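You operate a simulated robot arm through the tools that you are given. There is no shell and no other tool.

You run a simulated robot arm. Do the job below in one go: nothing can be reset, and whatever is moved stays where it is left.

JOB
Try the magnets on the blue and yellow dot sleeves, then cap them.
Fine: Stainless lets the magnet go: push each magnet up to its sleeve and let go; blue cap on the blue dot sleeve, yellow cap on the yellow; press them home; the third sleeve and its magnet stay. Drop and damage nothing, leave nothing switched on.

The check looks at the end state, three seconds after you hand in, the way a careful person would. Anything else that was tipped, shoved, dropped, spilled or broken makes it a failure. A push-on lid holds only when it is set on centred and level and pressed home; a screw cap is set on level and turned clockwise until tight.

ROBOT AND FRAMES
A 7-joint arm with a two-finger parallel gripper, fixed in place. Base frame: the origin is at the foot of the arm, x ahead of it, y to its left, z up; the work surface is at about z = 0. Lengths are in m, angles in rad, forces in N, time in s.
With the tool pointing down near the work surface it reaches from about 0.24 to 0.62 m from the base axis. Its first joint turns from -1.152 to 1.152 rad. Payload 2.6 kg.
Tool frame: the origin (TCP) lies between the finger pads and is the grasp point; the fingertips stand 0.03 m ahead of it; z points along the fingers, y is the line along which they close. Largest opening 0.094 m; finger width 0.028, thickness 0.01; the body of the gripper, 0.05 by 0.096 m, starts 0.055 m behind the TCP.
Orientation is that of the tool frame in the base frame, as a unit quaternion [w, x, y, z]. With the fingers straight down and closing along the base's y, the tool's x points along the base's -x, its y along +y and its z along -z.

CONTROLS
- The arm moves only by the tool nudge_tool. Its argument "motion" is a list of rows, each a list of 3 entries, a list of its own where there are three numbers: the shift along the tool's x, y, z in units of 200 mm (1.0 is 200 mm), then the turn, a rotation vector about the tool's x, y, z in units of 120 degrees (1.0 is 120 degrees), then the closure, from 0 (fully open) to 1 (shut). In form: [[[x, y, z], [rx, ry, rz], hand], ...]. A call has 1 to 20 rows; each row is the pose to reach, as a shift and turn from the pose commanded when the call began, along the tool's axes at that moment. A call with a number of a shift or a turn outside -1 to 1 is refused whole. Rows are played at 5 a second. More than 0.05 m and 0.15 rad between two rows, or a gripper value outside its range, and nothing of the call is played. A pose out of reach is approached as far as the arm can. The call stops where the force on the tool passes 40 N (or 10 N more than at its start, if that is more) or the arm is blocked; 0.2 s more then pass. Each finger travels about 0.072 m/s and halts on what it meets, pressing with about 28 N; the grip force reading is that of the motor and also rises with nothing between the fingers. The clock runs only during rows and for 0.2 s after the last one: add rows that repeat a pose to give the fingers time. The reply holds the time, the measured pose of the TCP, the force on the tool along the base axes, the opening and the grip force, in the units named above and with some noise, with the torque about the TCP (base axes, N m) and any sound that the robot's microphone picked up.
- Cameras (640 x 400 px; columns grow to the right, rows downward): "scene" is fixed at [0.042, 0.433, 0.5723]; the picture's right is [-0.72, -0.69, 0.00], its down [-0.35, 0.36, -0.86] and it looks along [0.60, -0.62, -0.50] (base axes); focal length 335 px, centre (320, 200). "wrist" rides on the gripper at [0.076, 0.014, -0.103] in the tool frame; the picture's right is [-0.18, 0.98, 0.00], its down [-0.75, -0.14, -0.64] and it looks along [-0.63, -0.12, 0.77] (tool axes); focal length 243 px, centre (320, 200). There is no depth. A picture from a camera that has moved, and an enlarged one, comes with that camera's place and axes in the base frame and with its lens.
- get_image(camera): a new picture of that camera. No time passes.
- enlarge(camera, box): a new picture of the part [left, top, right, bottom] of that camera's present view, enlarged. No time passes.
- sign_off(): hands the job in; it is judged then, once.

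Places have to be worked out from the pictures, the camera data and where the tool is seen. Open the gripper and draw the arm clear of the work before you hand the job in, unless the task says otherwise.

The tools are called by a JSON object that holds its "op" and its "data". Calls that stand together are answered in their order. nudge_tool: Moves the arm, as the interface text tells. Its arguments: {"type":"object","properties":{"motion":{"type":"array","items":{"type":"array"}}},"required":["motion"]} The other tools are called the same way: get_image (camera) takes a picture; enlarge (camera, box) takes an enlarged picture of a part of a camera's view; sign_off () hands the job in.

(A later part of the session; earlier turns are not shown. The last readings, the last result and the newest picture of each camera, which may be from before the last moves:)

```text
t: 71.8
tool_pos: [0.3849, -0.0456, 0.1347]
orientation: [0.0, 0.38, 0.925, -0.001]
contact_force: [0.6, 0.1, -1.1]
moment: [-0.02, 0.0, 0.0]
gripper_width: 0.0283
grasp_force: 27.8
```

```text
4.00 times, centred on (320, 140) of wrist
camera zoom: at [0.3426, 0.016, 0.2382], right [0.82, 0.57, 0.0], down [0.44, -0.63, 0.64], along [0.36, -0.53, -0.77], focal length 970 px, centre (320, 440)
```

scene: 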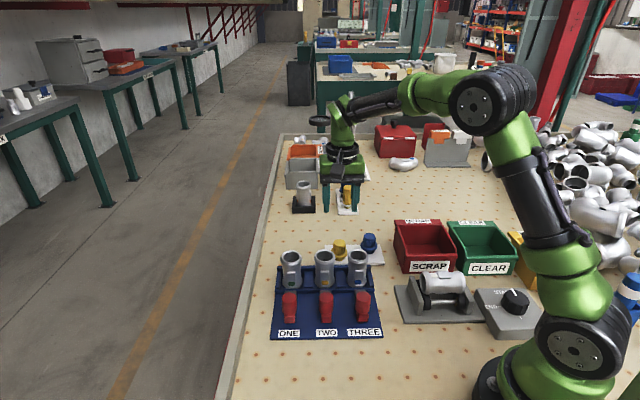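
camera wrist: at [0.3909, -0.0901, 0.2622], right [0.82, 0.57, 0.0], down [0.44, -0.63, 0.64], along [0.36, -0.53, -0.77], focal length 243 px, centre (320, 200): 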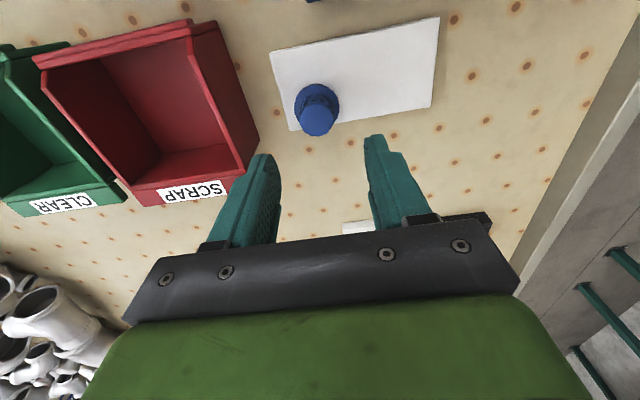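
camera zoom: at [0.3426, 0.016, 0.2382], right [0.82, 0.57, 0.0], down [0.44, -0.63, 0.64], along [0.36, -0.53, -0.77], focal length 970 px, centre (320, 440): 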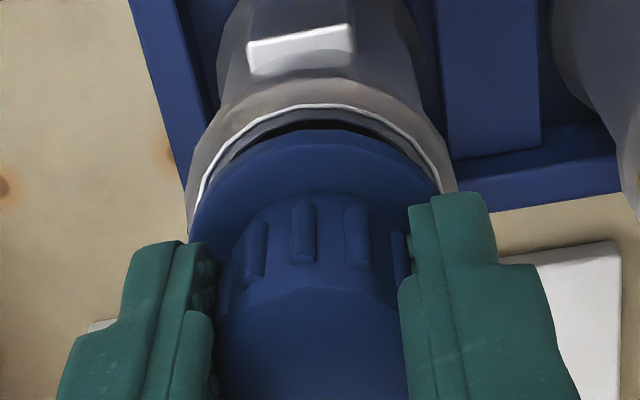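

It is inside the bore with even gaps and no load. I continue 3 mm more.

{"op": "nudge_tool", "data": {"motion": [[[0, 0, 0.005], [0, 0, 0], 0.9], [[0, 0, 0.01], [0, 0, 0], 0.9], [[0, 0, 0.015], [0, 0, 0], 0.9], [[0, 0, 0.015], [0, 0, 0], 0.9]]}}

{"op": "enlarge", "data": {"camera": "scene", "box": [333, 230, 383, 275]}}

{"op": "enlarge", "data": {"camera": "wrist", "box": [250, 90, 390, 190]}}

```text
t: 72.8
tool_pos: [0.3851, -0.0457, 0.132]
orientation: [0.0, 0.381, 0.925, 0.001]
contact_force: [-0.2, 0.8, -0.8]
moment: [0.04, 0.01, -0.01]
gripper_width: 0.0281
grasp_force: 27.7
```

```text
8.89 times, centred on (358, 252) of scene
camera zoom: at [0.042, 0.433, 0.5723], right [-0.72, -0.69, 0.0], down [-0.35, 0.36, -0.86], along [0.6, -0.62, -0.5], focal length 2981 px, centre (-18, -267)
```

zoom: 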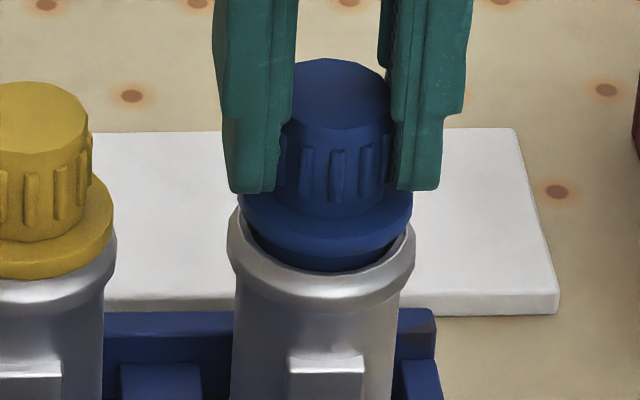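

```text
4.00 times, centred on (320, 140) of wrist
camera zoom: at [0.3424, 0.0157, 0.2355], right [0.82, 0.57, 0.0], down [0.44, -0.63, 0.64], along [0.36, -0.53, -0.77], focal length 970 px, centre (320, 440)
```

zoom: 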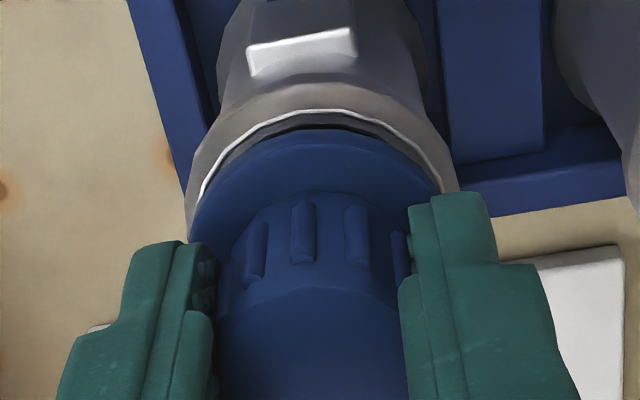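

Still free; the flange is a few millimetres above the rim. Continuing down.

{"op": "nudge_tool", "data": {"motion": [[[0, 0, 0.005], [0, 0, 0], 0.9], [[0, 0, 0.01], [0, 0, 0], 0.9], [[0, 0, 0.015], [0, 0, 0], 0.9], [[0, 0, 0.02], [0, 0, 0], 0.9], [[0, 0, 0.02], [0, 0, 0], 0.9]]}}

{"op": "enlarge", "data": {"camera": "scene", "box": [333, 230, 383, 275]}}

{"op": "enlarge", "data": {"camera": "wrist", "box": [250, 90, 390, 190]}}

```text
t: 74.0
tool_pos: [0.3857, -0.0445, 0.129]
orientation: [0.001, 0.38, 0.925, -0.001]
contact_force: [-0.7, 0.3, -0.3]
moment: [0.0, 0.05, 0.0]
gripper_width: 0.0284
grasp_force: 27.8
```

```text
8.89 times, centred on (358, 252) of scene
camera zoom: at [0.042, 0.433, 0.5723], right [-0.72, -0.69, 0.0], down [-0.35, 0.36, -0.86], along [0.6, -0.62, -0.5], focal length 2981 px, centre (-18, -267)
```

zoom: 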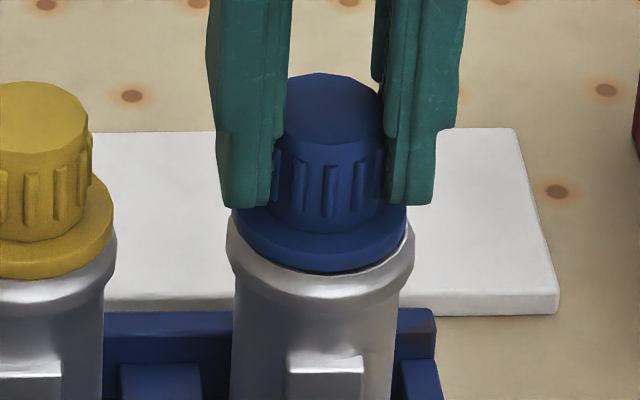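

```text
4.00 times, centred on (320, 140) of wrist
camera zoom: at [0.3432, 0.017, 0.2313], right [0.82, 0.57, 0.0], down [0.44, -0.63, 0.64], along [0.36, -0.53, -0.77], focal length 970 px, centre (320, 440)
```

zoom: 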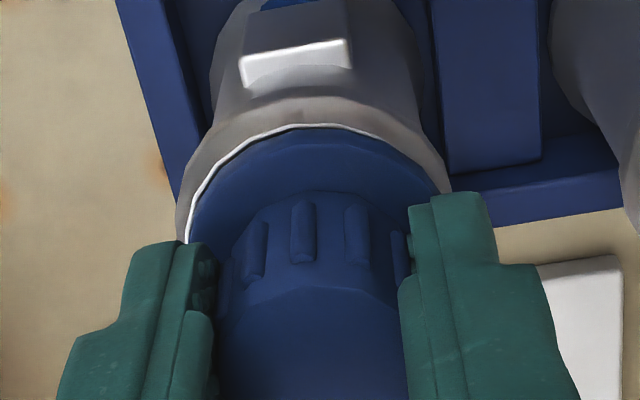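

Nearly down, unloaded. I trim 0.5 mm in −s and continue to contact.

{"op": "nudge_tool", "data": {"motion": [[[0, -0.0025, 0.003], [0, 0, 0], 0.9], [[0, -0.0025, 0.006], [0, 0, 0], 0.9], [[0, -0.0025, 0.009], [0, 0, 0], 0.9], [[0, -0.0025, 0.009], [0, 0, 0], 0.9]]}}

{"op": "enlarge", "data": {"camera": "scene", "box": [333, 230, 383, 275]}}

{"op": "enlarge", "data": {"camera": "wrist", "box": [250, 90, 390, 190]}}

```text
t: 75.0
tool_pos: [0.3866, -0.047, 0.1274]
orientation: [0.001, 0.38, 0.925, 0.0]
contact_force: [-6.1, 6.3, 17.3]
moment: [0.19, 0.36, -0.07]
gripper_width: 0.028
grasp_force: 27.7
```

```text
8.89 times, centred on (358, 252) of scene
camera zoom: at [0.0419, 0.433, 0.5723], right [-0.72, -0.69, 0.0], down [-0.35, 0.36, -0.86], along [0.6, -0.62, -0.5], focal length 2981 px, centre (-18, -267)
```

zoom: 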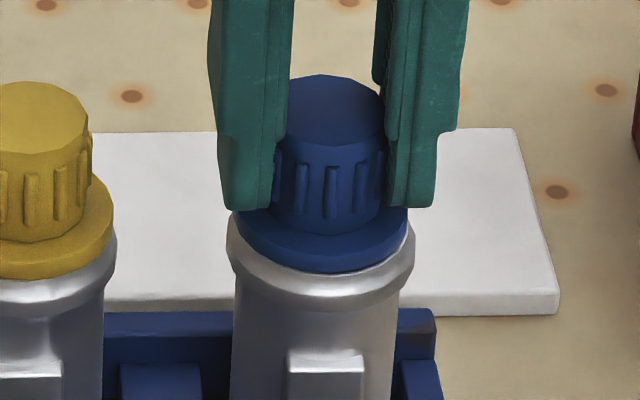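

```text
4.00 times, centred on (320, 140) of wrist
camera zoom: at [0.3432, 0.016, 0.2301], right [0.82, 0.57, 0.0], down [0.44, -0.63, 0.64], along [0.37, -0.53, -0.77], focal length 970 px, centre (320, 440)
```

zoom: 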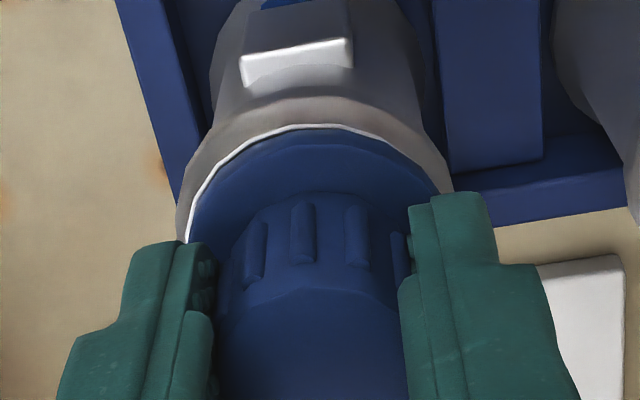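

Contact at 17 N with ~9 N pushing toward −p. I relieve the lateral load by 0.8 mm and settle.

{"op": "nudge_tool", "data": {"motion": [[[0.002, 0, 0], [0, 0, 0], 0.9], [[0.004, 0, 0], [0, 0, 0], 0.9], [[0.004, 0, 0.001], [0, 0, 0], 0.9]]}}

```text
t: 75.8
tool_pos: [0.3869, -0.0458, 0.1268]
orientation: [0.001, 0.381, 0.924, 0.0]
contact_force: [0.5, -2.3, 10.2]
moment: [-0.37, -0.01, -0.03]
gripper_width: 0.0279
grasp_force: 27.8
```

Lateral load is nearly gone. I open, rise, and look at the seating before pressing from the top.

{"op": "nudge_tool", "data": {"motion": [[[0, 0, 0], [0, 0, 0], 0.65], [[0, 0, 0], [0, 0, 0], 0.5], [[0, 0, 0], [0, 0, 0], 0.45], [[0, 0, -0.1], [0, 0, 0], 0.45], [[0, 0, -0.25], [0, 0, 0], 0.45], [[0, 0, -0.25], [0, 0, 0], 0.45]]}}

{"op": "enlarge", "data": {"camera": "scene", "box": [333, 230, 383, 275]}}

{"op": "enlarge", "data": {"camera": "wrist", "box": [250, 70, 390, 170]}}

```text
t: 77.2
tool_pos: [0.3852, -0.0455, 0.1775]
orientation: [0.0, 0.38, 0.925, 0.0]
contact_force: [0.6, -0.2, 0.5]
moment: [0.03, 0.04, -0.02]
gripper_width: 0.0517
grasp_force: 0.1
```

```text
8.89 times, centred on (358, 252) of scene
camera zoom: at [0.042, 0.433, 0.5723], right [-0.72, -0.69, 0.0], down [-0.35, 0.36, -0.86], along [0.6, -0.62, -0.5], focal length 2981 px, centre (-18, -267)
```

zoom: 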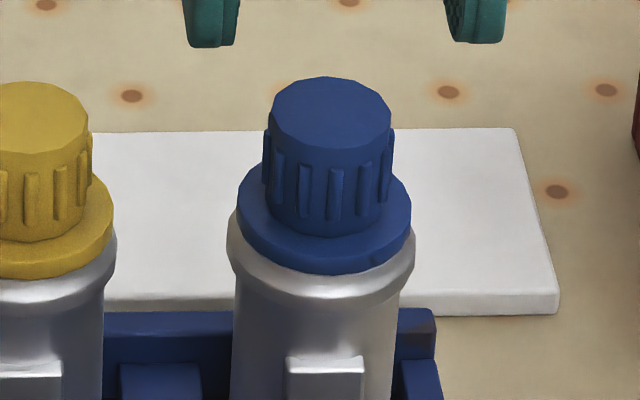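

```text
4.00 times, centred on (320, 120) of wrist
camera zoom: at [0.3416, 0.0167, 0.2807], right [0.82, 0.57, 0.0], down [0.44, -0.63, 0.64], along [0.36, -0.53, -0.77], focal length 970 px, centre (320, 520)
```

zoom: 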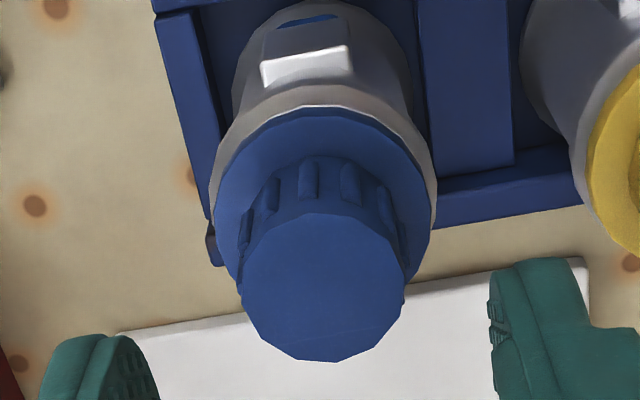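

The blue cap sits level and centred. I close the fingers, centre over the knob and come down to just above its top (expected contact near z = 0.151).

{"op": "nudge_tool", "data": {"motion": [[[-0.009, 0.002, 0], [0, 0, 0], 0.8], [[-0.009, 0.002, 0], [0, 0, 0], 1.0], [[-0.009, 0.002, 0], [0, 0, 0], 1.0], [[-0.009, 0.002, 0.06], [0, 0, 0], 1.0], [[-0.009, 0.002, 0.115], [0, 0, 0], 1.0], [[-0.009, 0.002, 0.12], [0, 0, 0], 1.0], [[-0.009, 0.002, 0.12], [0, 0, 0], 1.0]]}}

{"op": "enlarge", "data": {"camera": "scene", "box": [333, 220, 383, 275]}}

{"op": "enlarge", "data": {"camera": "wrist", "box": [250, 90, 390, 190]}}

```text
t: 78.8
tool_pos: [0.3851, -0.0479, 0.1524]
orientation: [0.0, 0.381, 0.924, 0.0]
contact_force: [0.0, 0.1, 1.0]
moment: [-0.02, 0.0, 0.0]
gripper_width: 0.0
grasp_force: 27.8
```

```text
7.27 times, centred on (358, 248) of scene
camera zoom: at [0.042, 0.433, 0.5723], right [-0.72, -0.69, 0.0], down [-0.35, 0.36, -0.86], along [0.6, -0.62, -0.5], focal length 2439 px, centre (44, -146)
```

zoom: 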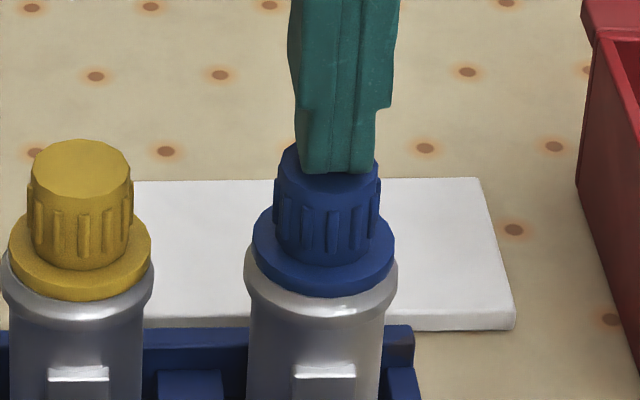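

```text
4.00 times, centred on (320, 140) of wrist
camera zoom: at [0.343, 0.0142, 0.2556], right [0.82, 0.57, 0.0], down [0.44, -0.63, 0.64], along [0.36, -0.53, -0.77], focal length 970 px, centre (320, 440)
```

zoom: 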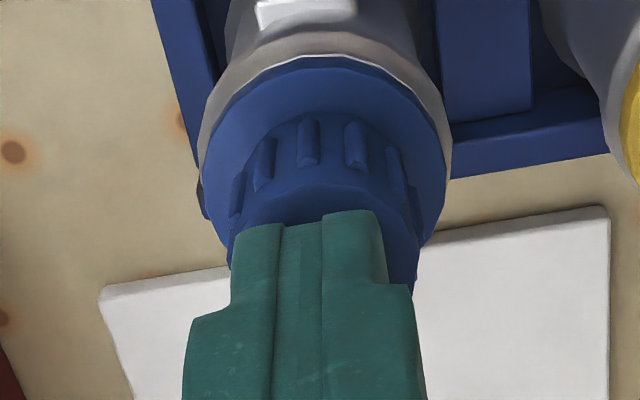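

The fingers are ~1.5 mm to −s of the knob centre; I correct and lower in small steps to contact and press.

{"op": "nudge_tool", "data": {"motion": [[[0, 0.0075, 0], [0, 0, 0], 1.0], [[0, 0.0075, 0.004], [0, 0, 0], 1.0], [[0, 0.0075, 0.008], [0, 0, 0], 1.0], [[0, 0.0075, 0.011], [0, 0, 0], 1.0], [[0, 0.0075, 0.011], [0, 0, 0], 1.0]]}}

```text
t: 80.0
tool_pos: [0.3878, -0.047, 0.1512]
orientation: [0.002, 0.382, 0.924, 0.001]
contact_force: [-6.4, -1.6, 29.2]
moment: [0.03, 0.31, -0.03]
gripper_width: 0.0
grasp_force: 28.3
```

Contact and 29 N already. I press a bit more, to just under 40 N.

{"op": "nudge_tool", "data": {"motion": [[[0, 0, 0.001], [0, 0, 0], 1.0], [[0, 0, 0.0018], [0, 0, 0], 1.0], [[0, 0, 0.0018], [0, 0, 0], 1.0]]}}

{"op": "enlarge", "data": {"camera": "scene", "box": [333, 230, 383, 275]}}

```text
t: 80.6
tool_pos: [0.3896, -0.0468, 0.1519]
orientation: [0.002, 0.382, 0.924, 0.001]
contact_force: [-1.6, 0.1, 6.1]
moment: [0.05, 0.1, -0.02]
gripper_width: 0.0
grasp_force: 27.8
stopped in row 3: the force on the tool passed its limit at 41 N (the readings are from after the stop); the commanded pose is now the measured one
```

```text
8.89 times, centred on (358, 252) of scene
camera zoom: at [0.042, 0.433, 0.5723], right [-0.72, -0.69, 0.0], down [-0.35, 0.36, -0.86], along [0.6, -0.62, -0.5], focal length 2981 px, centre (-18, -267)
```

zoom: 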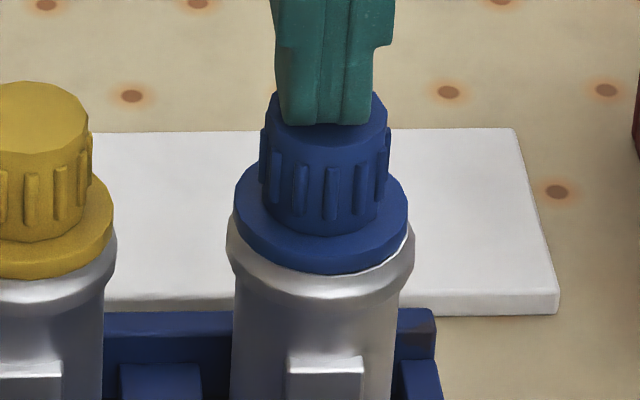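

The press peaked at 41 N and stopped itself. I lift off and inspect both caps closely.

{"op": "nudge_tool", "data": {"motion": [[[0, 0, -0.05], [0, 0, 0], 1.0], [[0, 0, -0.15], [0, 0, 0], 1.0], [[0, 0, -0.3], [0, 0, 0], 0.7], [[0, 0, -0.3], [0, 0, 0], 0.43]]}}

{"op": "enlarge", "data": {"camera": "scene", "box": [340, 238, 376, 268]}}

{"op": "enlarge", "data": {"camera": "scene", "box": [307, 238, 343, 268]}}

{"op": "enlarge", "data": {"camera": "wrist", "box": [260, 40, 420, 150]}}

```text
t: 81.6
tool_pos: [0.3891, -0.0463, 0.2128]
orientation: [0.002, 0.381, 0.924, 0.0]
contact_force: [-0.1, 0.3, -0.1]
moment: [0.01, 0.01, 0.01]
gripper_width: 0.0538
grasp_force: 0.0
```

```text
13.33 times, centred on (358, 253) of scene
camera zoom: at [0.042, 0.433, 0.5723], right [-0.72, -0.69, 0.0], down [-0.35, 0.36, -0.86], along [0.6, -0.62, -0.5], focal length 4472 px, centre (-187, -507)
```

zoom: 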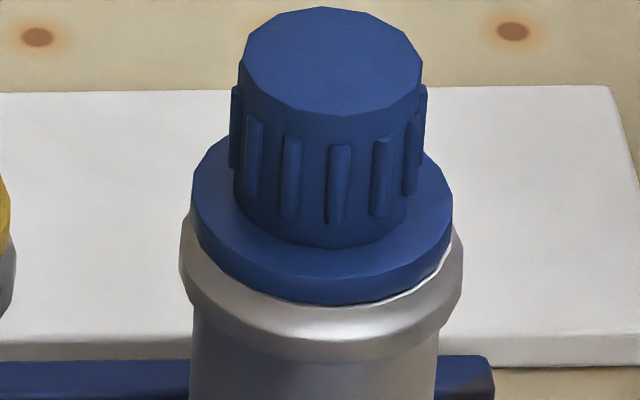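

```text
13.33 times, centred on (325, 253) of scene
camera zoom: at [0.042, 0.433, 0.5723], right [-0.72, -0.69, 0.0], down [-0.35, 0.36, -0.86], along [0.6, -0.62, -0.5], focal length 4472 px, centre (253, -507)
```

zoom: 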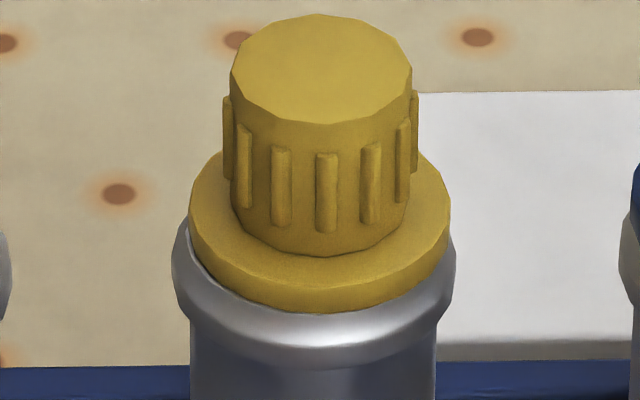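

```text
3.64 times, centred on (340, 95) of wrist
camera zoom: at [0.3454, 0.0163, 0.315], right [0.82, 0.57, 0.0], down [0.43, -0.63, 0.64], along [0.37, -0.53, -0.76], focal length 882 px, centre (247, 582)
```

zoom: 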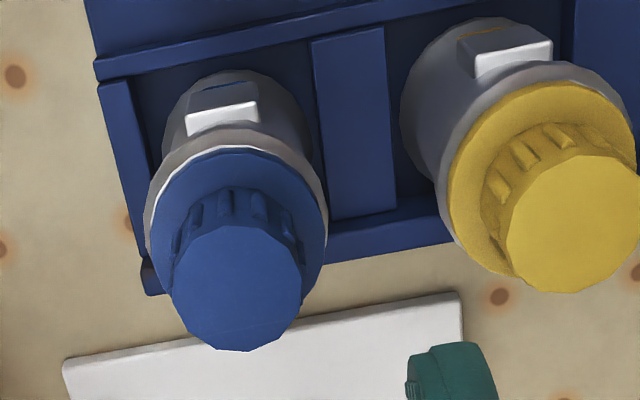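

The yellow flange is fully down on its rim, but the blue one still shows a thin sliver of rim on one side (about 1 mm short). I re-centre over the blue knob and press again, slower and holding.

{"op": "nudge_tool", "data": {"motion": [[[0.005, -0.0125, 0], [0, 0, 0], 0.8], [[0.005, -0.0125, 0], [0, 0, 0], 1.0], [[0.005, -0.0125, 0.05], [0, 0, 0], 1.0], [[0.005, -0.0125, 0.15], [0, 0, 0], 1.0], [[0.005, -0.0125, 0.25], [0, 0, 0], 1.0], [[0.005, -0.0125, 0.285], [0, 0, 0], 1.0], [[0.005, -0.0125, 0.29], [0, 0, 0], 1.0], [[0.005, -0.0125, 0.29], [0, 0, 0], 1.0]]}}

{"op": "enlarge", "data": {"camera": "scene", "box": [333, 225, 383, 275]}}

```text
t: 83.4
tool_pos: [0.3862, -0.0492, 0.1536]
orientation: [0.002, 0.381, 0.924, 0.001]
contact_force: [-0.7, 0.6, -0.6]
moment: [-0.01, 0.02, 0.03]
gripper_width: 0.0001
grasp_force: 28.4
```

```text
8.00 times, centred on (358, 250) of scene
camera zoom: at [0.042, 0.433, 0.5723], right [-0.72, -0.69, 0.0], down [-0.35, 0.36, -0.86], along [0.6, -0.62, -0.5], focal length 2683 px, centre (16, -200)
```

zoom: 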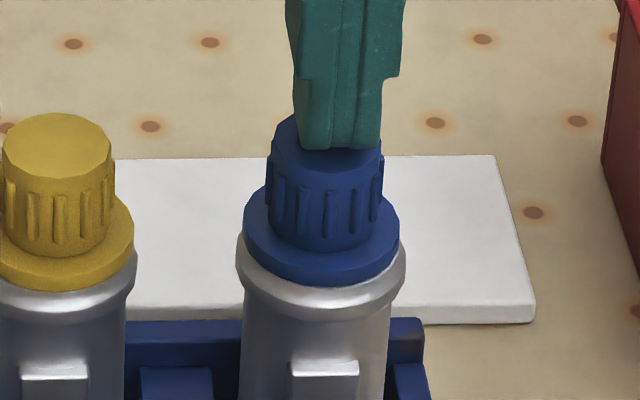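

Fingers are ~2 mm to the −s side; I shift 1.3 mm back and press in small increments with holds.

{"op": "nudge_tool", "data": {"motion": [[[0, 0.0065, 0], [0, 0, 0], 1.0], [[0, 0.0065, 0.004], [0, 0, 0], 1.0], [[0, 0.0065, 0.008], [0, 0, 0], 1.0], [[0, 0.0065, 0.011], [0, 0, 0], 1.0], [[0, 0.0065, 0.011], [0, 0, 0], 1.0]]}}

```text
t: 84.6
tool_pos: [0.3878, -0.046, 0.1519]
orientation: [0.003, 0.382, 0.924, 0.001]
contact_force: [-1.8, -1.6, 7.0]
moment: [0.0, 0.15, -0.01]
gripper_width: 0.0
grasp_force: 27.8
```

7 N contact. I increase the press in 0.2–0.3 mm steps.

{"op": "nudge_tool", "data": {"motion": [[[0, 0, 0.0015], [0, 0, 0], 1.0], [[0, 0, 0.003], [0, 0, 0], 1.0], [[0, 0, 0.0045], [0, 0, 0], 1.0], [[0, 0, 0.0045], [0, 0, 0], 1.0]]}}

{"op": "enlarge", "data": {"camera": "scene", "box": [340, 238, 376, 268]}}

```text
t: 85.6
tool_pos: [0.3886, -0.0467, 0.152]
orientation: [0.003, 0.381, 0.925, 0.002]
contact_force: [-6.6, -0.9, 29.1]
moment: [0.1, 0.33, -0.02]
gripper_width: 0.0001
grasp_force: 28.3
```

```text
13.33 times, centred on (358, 253) of scene
camera zoom: at [0.0418, 0.433, 0.5723], right [-0.72, -0.69, 0.0], down [-0.35, 0.36, -0.86], along [0.6, -0.62, -0.5], focal length 4472 px, centre (-187, -507)
```

zoom: 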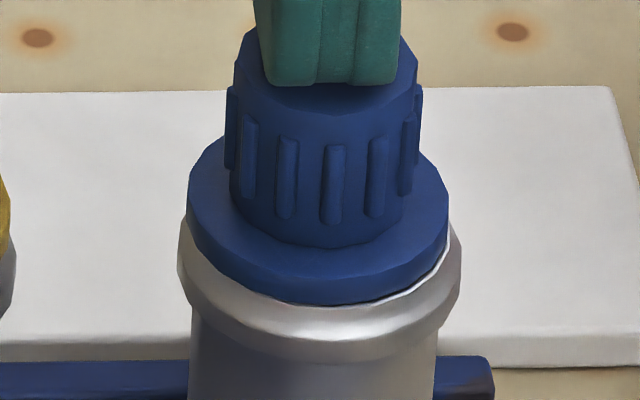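

29 N and the sliver is still there. I press further toward 40 N.

{"op": "nudge_tool", "data": {"motion": [[[0, 0, 0.001], [0, 0, 0], 1.0], [[0, 0, 0.002], [0, 0, 0], 1.0], [[0, 0, 0.002], [0, 0, 0], 1.0]]}}

{"op": "enlarge", "data": {"camera": "scene", "box": [340, 238, 376, 268]}}

```text
t: 86.3
tool_pos: [0.389, -0.0467, 0.1523]
orientation: [0.005, 0.381, 0.924, 0.002]
contact_force: [-3.0, 0.4, 8.4]
moment: [0.07, 0.17, -0.03]
gripper_width: 0.0
grasp_force: 27.6
stopped in row 3: the force on the tool passed its limit at 41 N (the readings are from after the stop); the commanded pose is now the measured one
```

```text
13.33 times, centred on (358, 253) of scene
camera zoom: at [0.0419, 0.433, 0.5723], right [-0.72, -0.69, 0.0], down [-0.35, 0.36, -0.86], along [0.6, -0.62, -0.5], focal length 4472 px, centre (-187, -507)
```

zoom: 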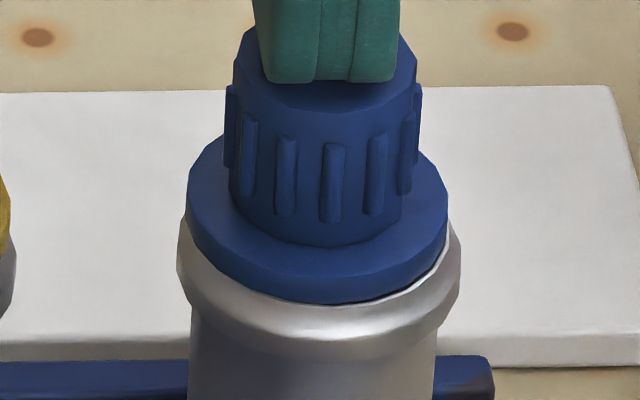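

No further movement at 41 N, and the blue knob top seems ~1.5 mm higher than the yellow one did under the fingers. I lift off, read the free orientation and re-check the view.

{"op": "nudge_tool", "data": {"motion": [[[0, 0, -0.05], [0, 0, 0], 1.0], [[0, 0, -0.15], [0, 0, 0], 1.0], [[0, 0, -0.15], [0, 0, 0], 1.0]]}}

{"op": "enlarge", "data": {"camera": "wrist", "box": [250, 80, 390, 180]}}

{"op": "enlarge", "data": {"camera": "scene", "box": [340, 240, 376, 270]}}

{"op": "enlarge", "data": {"camera": "scene", "box": [307, 240, 343, 270]}}

```text
t: 87.1
tool_pos: [0.3879, -0.045, 0.1803]
orientation: [0.004, 0.381, 0.924, 0.002]
contact_force: [0.1, 0.1, 0.7]
moment: [0.03, -0.03, 0.0]
gripper_width: 0.0
grasp_force: 28.5
```

```text
4.00 times, centred on (320, 130) of wrist
camera zoom: at [0.3435, 0.0172, 0.2832], right [0.82, 0.57, 0.01], down [0.43, -0.63, 0.65], along [0.37, -0.53, -0.76], focal length 970 px, centre (320, 480)
```

zoom: 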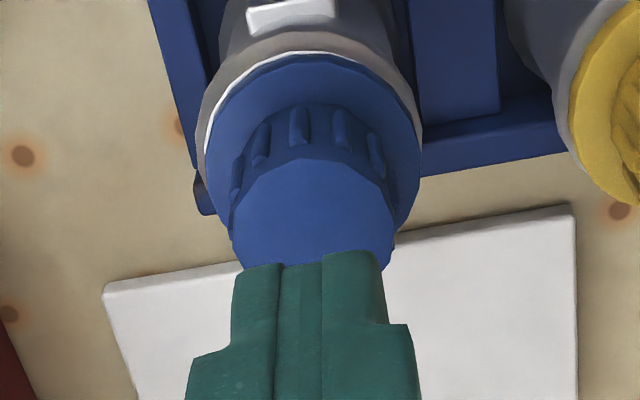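

```text
13.33 times, centred on (358, 255) of scene
camera zoom: at [0.042, 0.433, 0.5723], right [-0.72, -0.69, 0.0], down [-0.35, 0.36, -0.86], along [0.6, -0.62, -0.5], focal length 4472 px, centre (-187, -533)
```

zoom: 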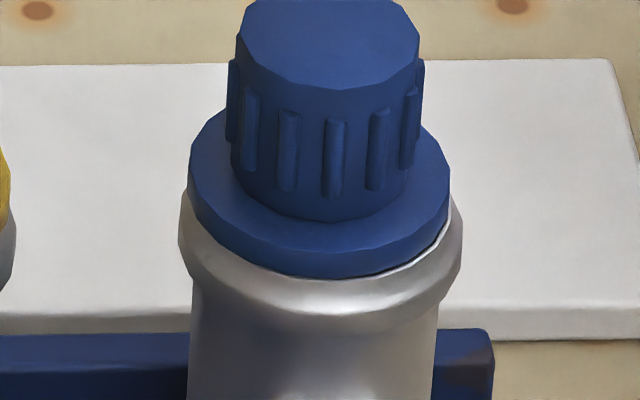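

```text
13.33 times, centred on (325, 255) of scene
camera zoom: at [0.042, 0.433, 0.5723], right [-0.72, -0.69, 0.0], down [-0.35, 0.36, -0.86], along [0.6, -0.62, -0.5], focal length 4472 px, centre (253, -533)
```

zoom: 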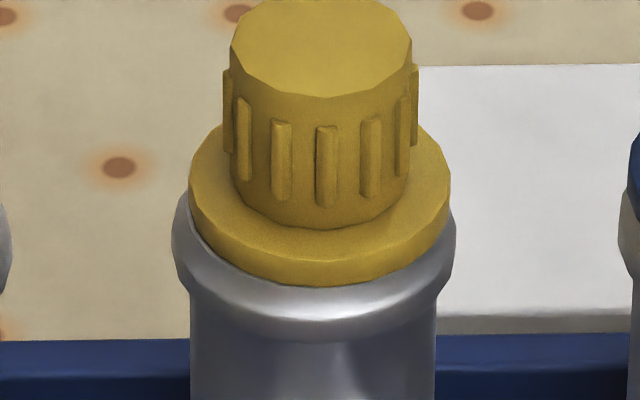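

Flange-to-rim geometry looks almost the same on both caps. I zoom in further on each rim to compare the seating accurately.

{"op": "enlarge", "data": {"camera": "scene", "box": [346, 248, 370, 266]}}

{"op": "enlarge", "data": {"camera": "scene", "box": [313, 248, 337, 266]}}

{"op": "enlarge", "data": {"camera": "wrist", "box": [290, 85, 360, 140]}}

```text
16.00 times, centred on (358, 257) of scene
camera zoom: at [0.042, 0.433, 0.5723], right [-0.72, -0.69, 0.0], down [-0.35, 0.36, -0.86], along [0.6, -0.62, -0.5], focal length 5366 px, centre (-288, -712)
```

zoom: 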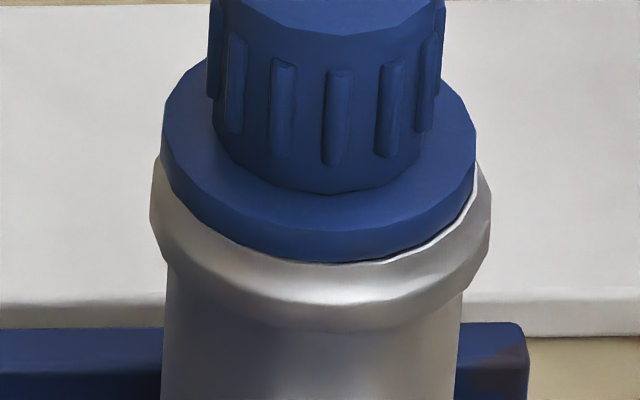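

```text
16.00 times, centred on (325, 257) of scene
camera zoom: at [0.042, 0.433, 0.5723], right [-0.72, -0.69, 0.0], down [-0.35, 0.36, -0.86], along [0.6, -0.62, -0.5], focal length 5366 px, centre (240, -712)
```

zoom: 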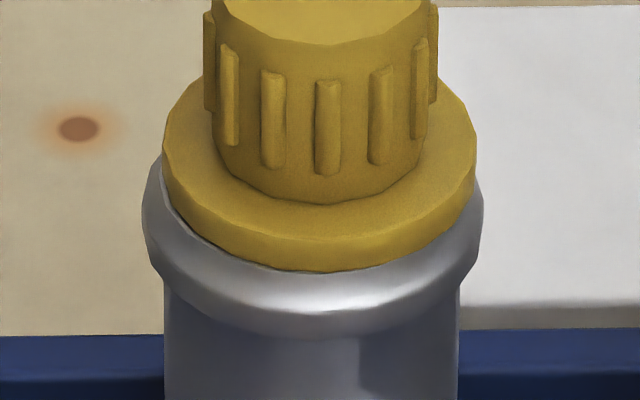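

```text
7.27 times, centred on (325, 112) of wrist
camera zoom: at [0.3435, 0.0172, 0.2832], right [0.82, 0.57, 0.01], down [0.43, -0.63, 0.65], along [0.37, -0.53, -0.76], focal length 1764 px, centre (284, 836)
```

zoom: 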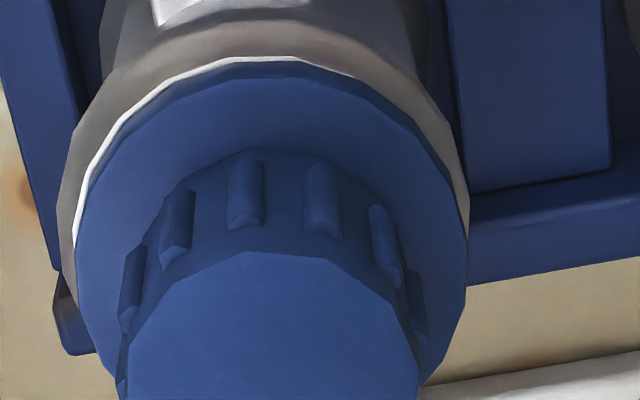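

To calibrate, I take the same enlargement of the uncapped sleeve ONE, to know where the bare rim plane lies relative to its lip.

{"op": "enlarge", "data": {"camera": "scene", "box": [280, 248, 304, 266]}}

{"op": "enlarge", "data": {"camera": "scene", "box": [270, 230, 390, 320]}}

```text
16.00 times, centred on (292, 257) of scene
camera zoom: at [0.042, 0.433, 0.5723], right [-0.72, -0.69, 0.0], down [-0.35, 0.36, -0.86], along [0.6, -0.62, -0.5], focal length 5366 px, centre (768, -712)
```

zoom: 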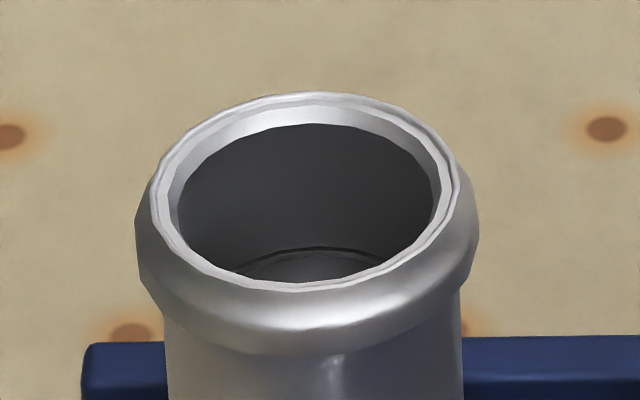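

```text
4.44 times, centred on (330, 275) of scene
camera zoom: at [0.042, 0.433, 0.5723], right [-0.72, -0.69, 0.0], down [-0.35, 0.36, -0.86], along [0.6, -0.62, -0.5], focal length 1491 px, centre (276, -133)
```

zoom: 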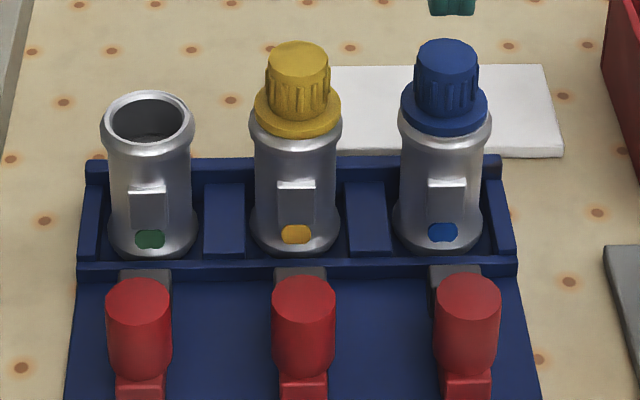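

Flange heights relative to the lips match on both caps (within ~0.5 mm), but I want a lower-angle look to be sure the blue one is flush. I back the hand off to the magnet side and tilt it 40° so the wrist camera looks at the rims nearly side-on, staying well above the magnets.

{"op": "nudge_tool", "data": {"motion": [[[0.14, 0, -0.15], [0, 0, 0], 0.6], [[0.28, 0, -0.15], [0, -0.05, 0], 0.3], [[0.43, 0, -0.15], [0, -0.1, 0], 0], [[0.43, 0, -0.1], [0, -0.16, 0], 0], [[0.43, 0, 0.0], [0, -0.22, 0], 0], [[0.43, 0, 0.1], [0, -0.28, 0], 0], [[0.43, 0, 0.2], [0, -0.333, 0], 0], [[0.43, 0, 0.26], [0, -0.333, 0], 0], [[0.43, 0, 0.26], [0, -0.333, 0], 0]]}}

{"op": "get_image", "data": {"camera": "wrist"}}

{"op": "get_image", "data": {"camera": "scene"}}

```text
t: 89.1
tool_pos: [0.3289, 0.015, 0.1306]
orientation: [0.32, 0.358, 0.868, -0.129]
contact_force: [0.5, 0.6, 0.9]
moment: [0.01, 0.0, -0.01]
gripper_width: 0.0942
grasp_force: 0.1
```

```text
taken
camera wrist: at [0.2502, 0.1124, 0.1585], right [0.79, 0.6, 0.12], down [0.01, -0.22, 0.98], along [0.61, -0.77, -0.18], focal length 243 px, centre (320, 200)
```

wrist: 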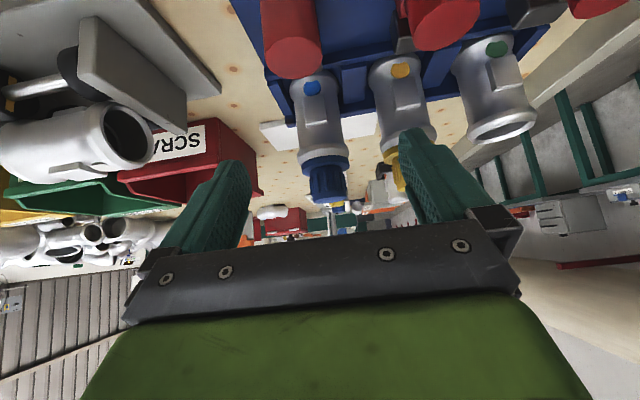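

```text
taken
```

scene: 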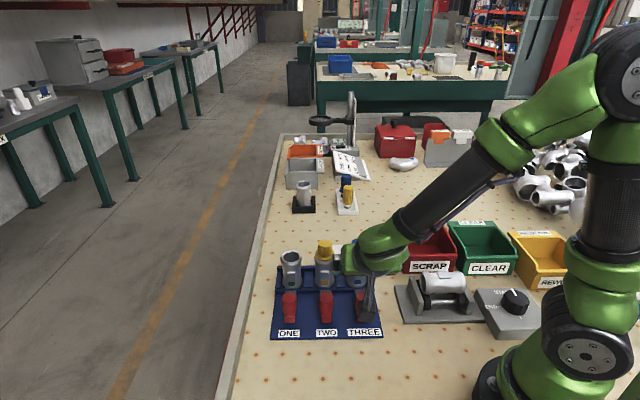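

This gives a nearly side-on (upside-down) view. I enlarge both capped rims.

{"op": "enlarge", "data": {"camera": "wrist", "box": [285, 130, 365, 210]}}

{"op": "enlarge", "data": {"camera": "wrist", "box": [300, 140, 348, 170]}}

{"op": "enlarge", "data": {"camera": "wrist", "box": [370, 110, 440, 170]}}

```text
5.00 times, centred on (325, 170) of wrist
camera zoom: at [0.2502, 0.1124, 0.1585], right [0.79, 0.6, 0.12], down [0.01, -0.22, 0.98], along [0.61, -0.77, -0.18], focal length 1213 px, centre (295, 350)
```

zoom: 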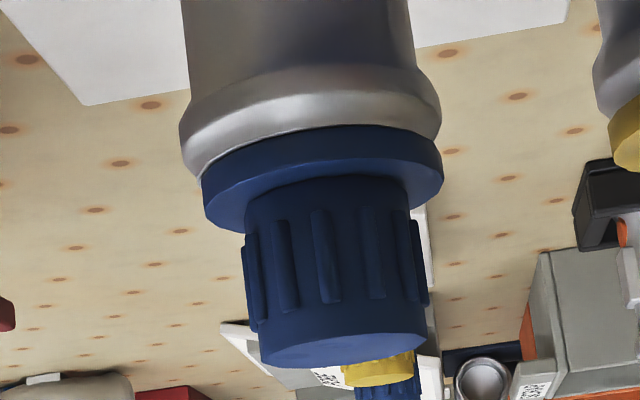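

```text
13.33 times, centred on (324, 155) of wrist
camera zoom: at [0.2502, 0.1124, 0.1585], right [0.79, 0.6, 0.12], down [0.01, -0.22, 0.98], along [0.61, -0.77, -0.18], focal length 3235 px, centre (267, 800)
```

zoom: 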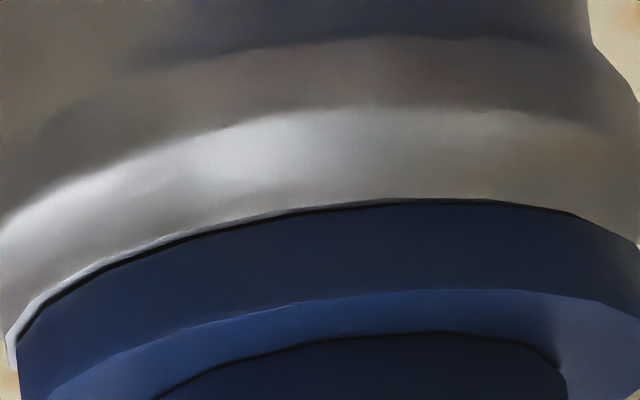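

```text
6.67 times, centred on (405, 140) of wrist
camera zoom: at [0.2502, 0.1124, 0.1585], right [0.79, 0.6, 0.12], down [0.01, -0.22, 0.98], along [0.61, -0.77, -0.18], focal length 1618 px, centre (-247, 600)
```

zoom: 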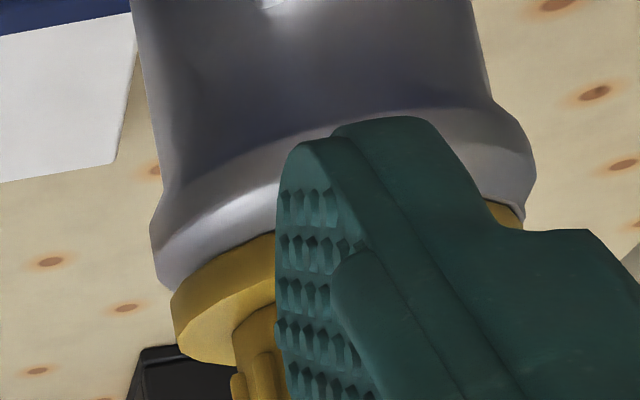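

The blue flange is flush and parallel to its rim with only a hairline contact shadow. I shift 60 mm along the row to view the yellow cap the same way.

{"op": "nudge_tool", "data": {"motion": [[[0, 0.1, 0], [0, 0, 0], 0], [[0, 0.2, 0], [0, 0, 0], 0], [[0, 0.33, 0], [0, 0, 0], 0], [[0, 0.33, 0], [0, 0, 0], 0]]}}

{"op": "get_image", "data": {"camera": "wrist"}}

{"op": "enlarge", "data": {"camera": "wrist", "box": [290, 130, 362, 190]}}

{"op": "enlarge", "data": {"camera": "wrist", "box": [260, 110, 380, 200]}}

```text
t: 90.1
tool_pos: [0.3762, 0.0651, 0.1313]
orientation: [0.32, 0.359, 0.867, -0.129]
contact_force: [0.2, 0.9, 0.2]
moment: [-0.03, -0.03, 0.01]
gripper_width: 0.0937
grasp_force: 0.0
```

```text
taken
camera wrist: at [0.2981, 0.1613, 0.1589], right [0.79, 0.6, 0.12], down [0.01, -0.22, 0.98], along [0.61, -0.77, -0.18], focal length 243 px, centre (320, 200)
```

wrist: 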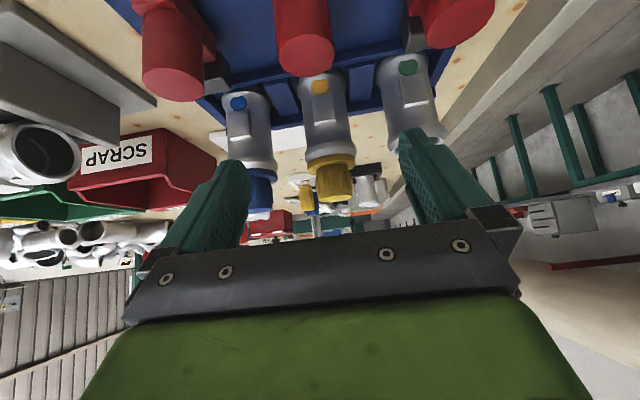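

```text
6.67 times, centred on (326, 160) of wrist
camera zoom: at [0.2981, 0.1613, 0.1589], right [0.79, 0.6, 0.12], down [0.01, -0.22, 0.98], along [0.61, -0.77, -0.18], focal length 1618 px, centre (280, 467)
```

zoom: 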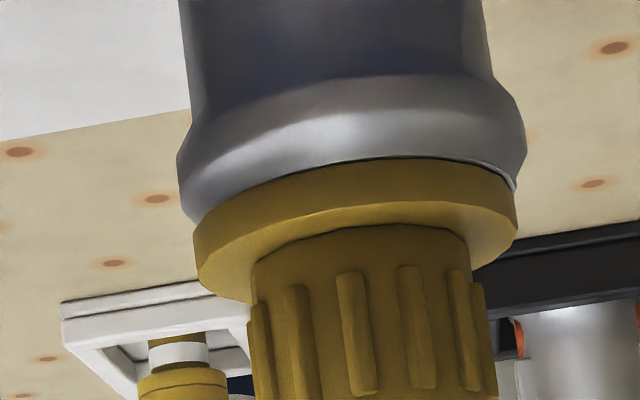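

```text
4.44 times, centred on (320, 155) of wrist
camera zoom: at [0.2981, 0.1613, 0.1589], right [0.79, 0.6, 0.12], down [0.01, -0.22, 0.98], along [0.61, -0.77, -0.18], focal length 1078 px, centre (320, 400)
```

zoom: 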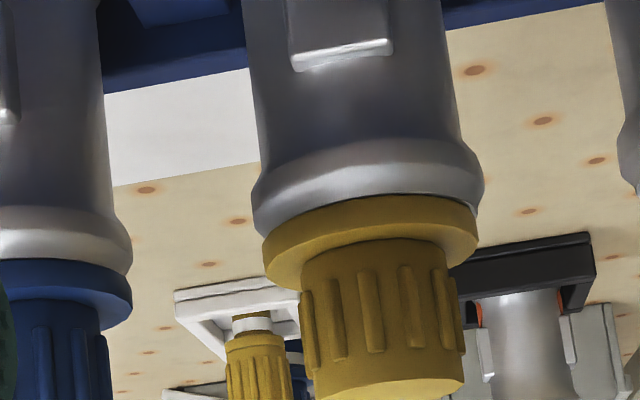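

Yellow is also flush on its rim, with perhaps a hairline more on one side. I straighten the hand back up while rising, so I can give the yellow cap one more centred press.

{"op": "nudge_tool", "data": {"motion": [[[-0.1, 0, -0.115], [0, 0.05, 0], 0.2], [[-0.193, 0, -0.23], [0, 0.1, 0], 0.43], [[-0.193, 0, -0.23], [0, 0.155, 0], 0.43], [[-0.193, 0, -0.23], [0, 0.21, 0], 0.43], [[-0.193, 0, -0.23], [0, 0.27, 0], 0.43], [[-0.193, 0, -0.23], [0, 0.336, 0], 0.43], [[-0.193, 0, -0.23], [0, 0.336, 0], 0.43]]}}

{"op": "get_image", "data": {"camera": "wrist"}}

```text
t: 91.7
tool_pos: [0.3742, 0.0616, 0.1888]
orientation: [0.001, 0.38, 0.925, 0.003]
contact_force: [0.1, -0.5, -0.1]
moment: [-0.03, -0.02, 0.03]
gripper_width: 0.0536
grasp_force: 0.2
```

```text
taken
camera wrist: at [0.3301, 0.1236, 0.2928], right [0.82, 0.57, 0.01], down [0.43, -0.64, 0.64], along [0.37, -0.52, -0.77], focal length 243 px, centre (320, 200)
```

wrist: 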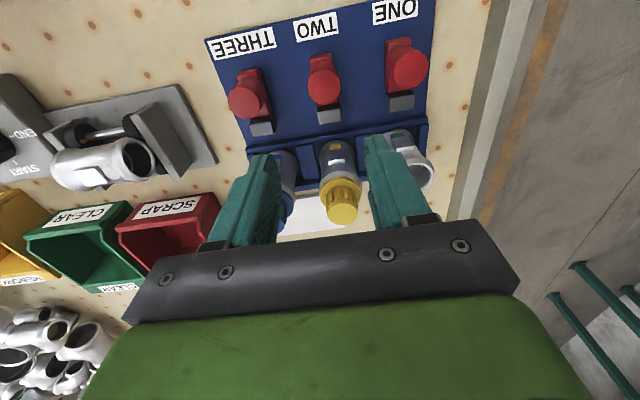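

Upright again. I move over the yellow cap at this height with the fingers closed and check the alignment.

{"op": "nudge_tool", "data": {"motion": [[[-0.14, 0.013, 0], [0.001, 0, 0], 0.6], [[-0.28, 0.026, 0], [0.002, 0, 0], 0.8], [[-0.4175, 0.0385, 0], [0.003, 0, 0], 1.0], [[-0.4175, 0.0385, 0.05], [0.003, 0, 0], 1.0], [[-0.4175, 0.0385, 0.05], [0.003, 0, 0], 1.0]]}}

{"op": "enlarge", "data": {"camera": "wrist", "box": [250, 70, 390, 170]}}

{"op": "enlarge", "data": {"camera": "scene", "box": [295, 215, 355, 270]}}

```text
t: 92.9
tool_pos: [0.4405, 0.0064, 0.1814]
orientation: [0.0, 0.381, 0.925, -0.001]
contact_force: [-0.5, -0.2, 0.1]
moment: [0.0, 0.01, 0.01]
gripper_width: 0.0
grasp_force: 28.4
```

```text
4.00 times, centred on (320, 120) of wrist
camera zoom: at [0.3977, 0.0692, 0.2831], right [0.82, 0.57, 0.0], down [0.44, -0.63, 0.64], along [0.36, -0.53, -0.77], focal length 970 px, centre (320, 520)
```

zoom: 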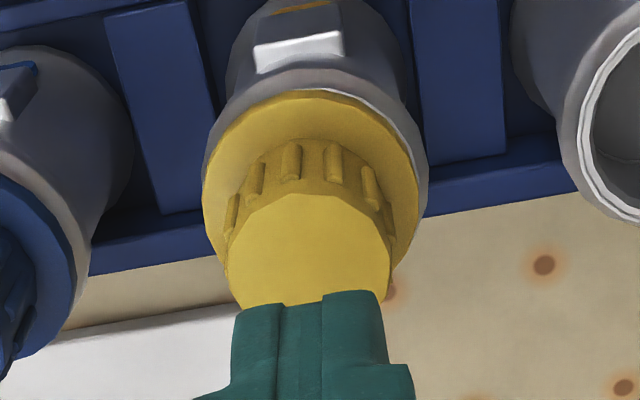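

```text
7.27 times, centred on (325, 242) of scene
camera zoom: at [0.042, 0.433, 0.5723], right [-0.72, -0.69, 0.0], down [-0.35, 0.36, -0.86], along [0.6, -0.62, -0.5], focal length 2439 px, centre (284, -109)
```

zoom: 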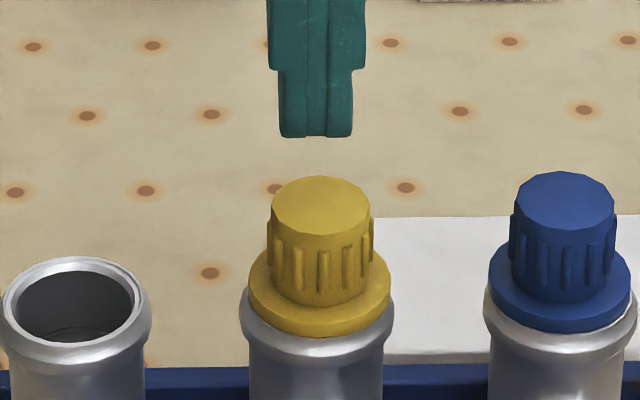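

The knob is 1.6 mm to −s of the fingers. I correct and descend to just above it.

{"op": "nudge_tool", "data": {"motion": [[[0, -0.008, 0.03], [0, 0, 0], 1.0], [[0, -0.008, 0.09], [0, 0, 0], 1.0], [[0, -0.008, 0.13], [0, 0, 0], 1.0], [[0, -0.008, 0.137], [0, 0, 0], 1.0], [[0, -0.008, 0.142], [0, 0, 0], 1.0], [[0, -0.008, 0.147], [0, 0, 0], 1.0], [[0, -0.008, 0.147], [0, 0, 0], 1.0]]}}

{"op": "enlarge", "data": {"camera": "scene", "box": [300, 230, 350, 275]}}

{"op": "enlarge", "data": {"camera": "wrist", "box": [250, 90, 390, 190]}}

```text
t: 94.5
tool_pos: [0.4361, 0.0064, 0.1519]
orientation: [0.002, 0.381, 0.925, 0.0]
contact_force: [-6.1, -1.2, 24.5]
moment: [0.01, 0.25, -0.02]
gripper_width: 0.0
grasp_force: 28.1
```

```text
8.89 times, centred on (325, 252) of scene
camera zoom: at [0.0418, 0.433, 0.5723], right [-0.72, -0.69, 0.0], down [-0.35, 0.36, -0.86], along [0.6, -0.62, -0.5], focal length 2981 px, centre (276, -267)
```

zoom: 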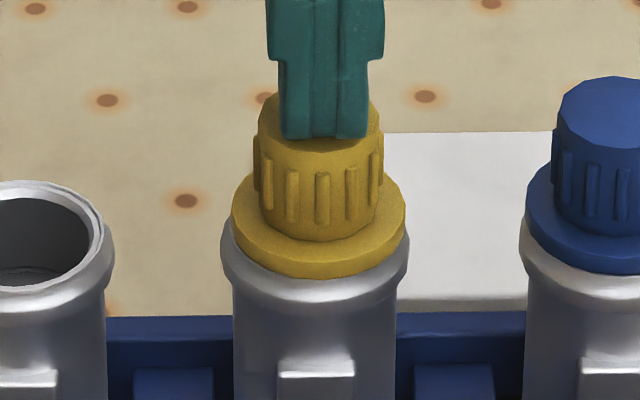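

```text
4.00 times, centred on (320, 140) of wrist
camera zoom: at [0.3937, 0.0695, 0.2541], right [0.82, 0.57, 0.0], down [0.43, -0.63, 0.64], along [0.37, -0.53, -0.77], focal length 970 px, centre (320, 440)
```

zoom: 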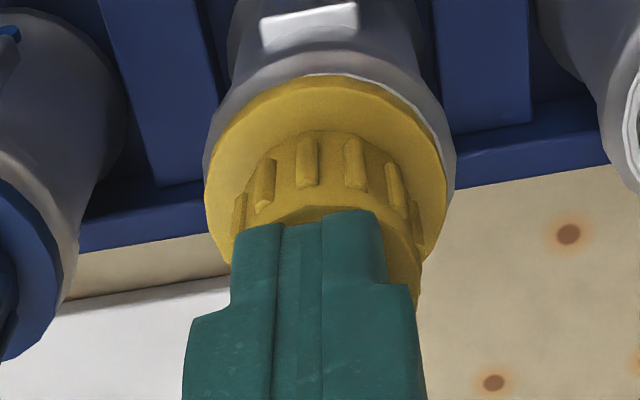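

24.5 N, and the contact height now matches the blue cap's, so both sit equally deep. One slightly firmer push.

{"op": "nudge_tool", "data": {"motion": [[[0, 0, 0.001], [0, 0, 0], 1.0], [[0, 0, 0.002], [0, 0, 0], 1.0], [[0, 0, 0.002], [0, 0, 0], 1.0]]}}

{"op": "enlarge", "data": {"camera": "scene", "box": [300, 230, 350, 275]}}

```text
t: 95.3
tool_pos: [0.4378, 0.0067, 0.1516]
orientation: [0.001, 0.381, 0.924, 0.001]
contact_force: [-9.5, 2.4, 36.3]
moment: [0.15, 0.31, -0.02]
gripper_width: 0.0
grasp_force: 28.0
```

```text
8.89 times, centred on (325, 252) of scene
camera zoom: at [0.0418, 0.433, 0.5723], right [-0.72, -0.69, 0.0], down [-0.35, 0.36, -0.86], along [0.6, -0.62, -0.5], focal length 2981 px, centre (276, -267)
```

zoom: 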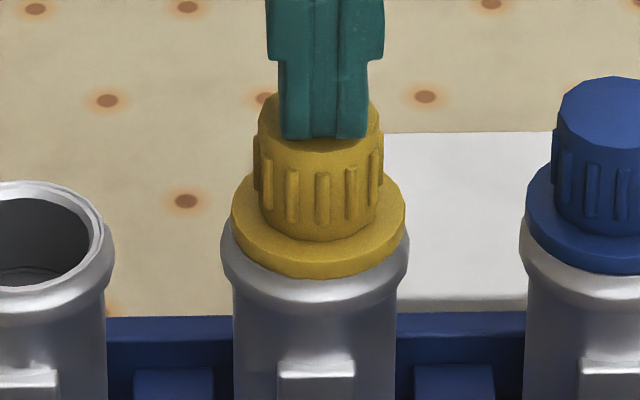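

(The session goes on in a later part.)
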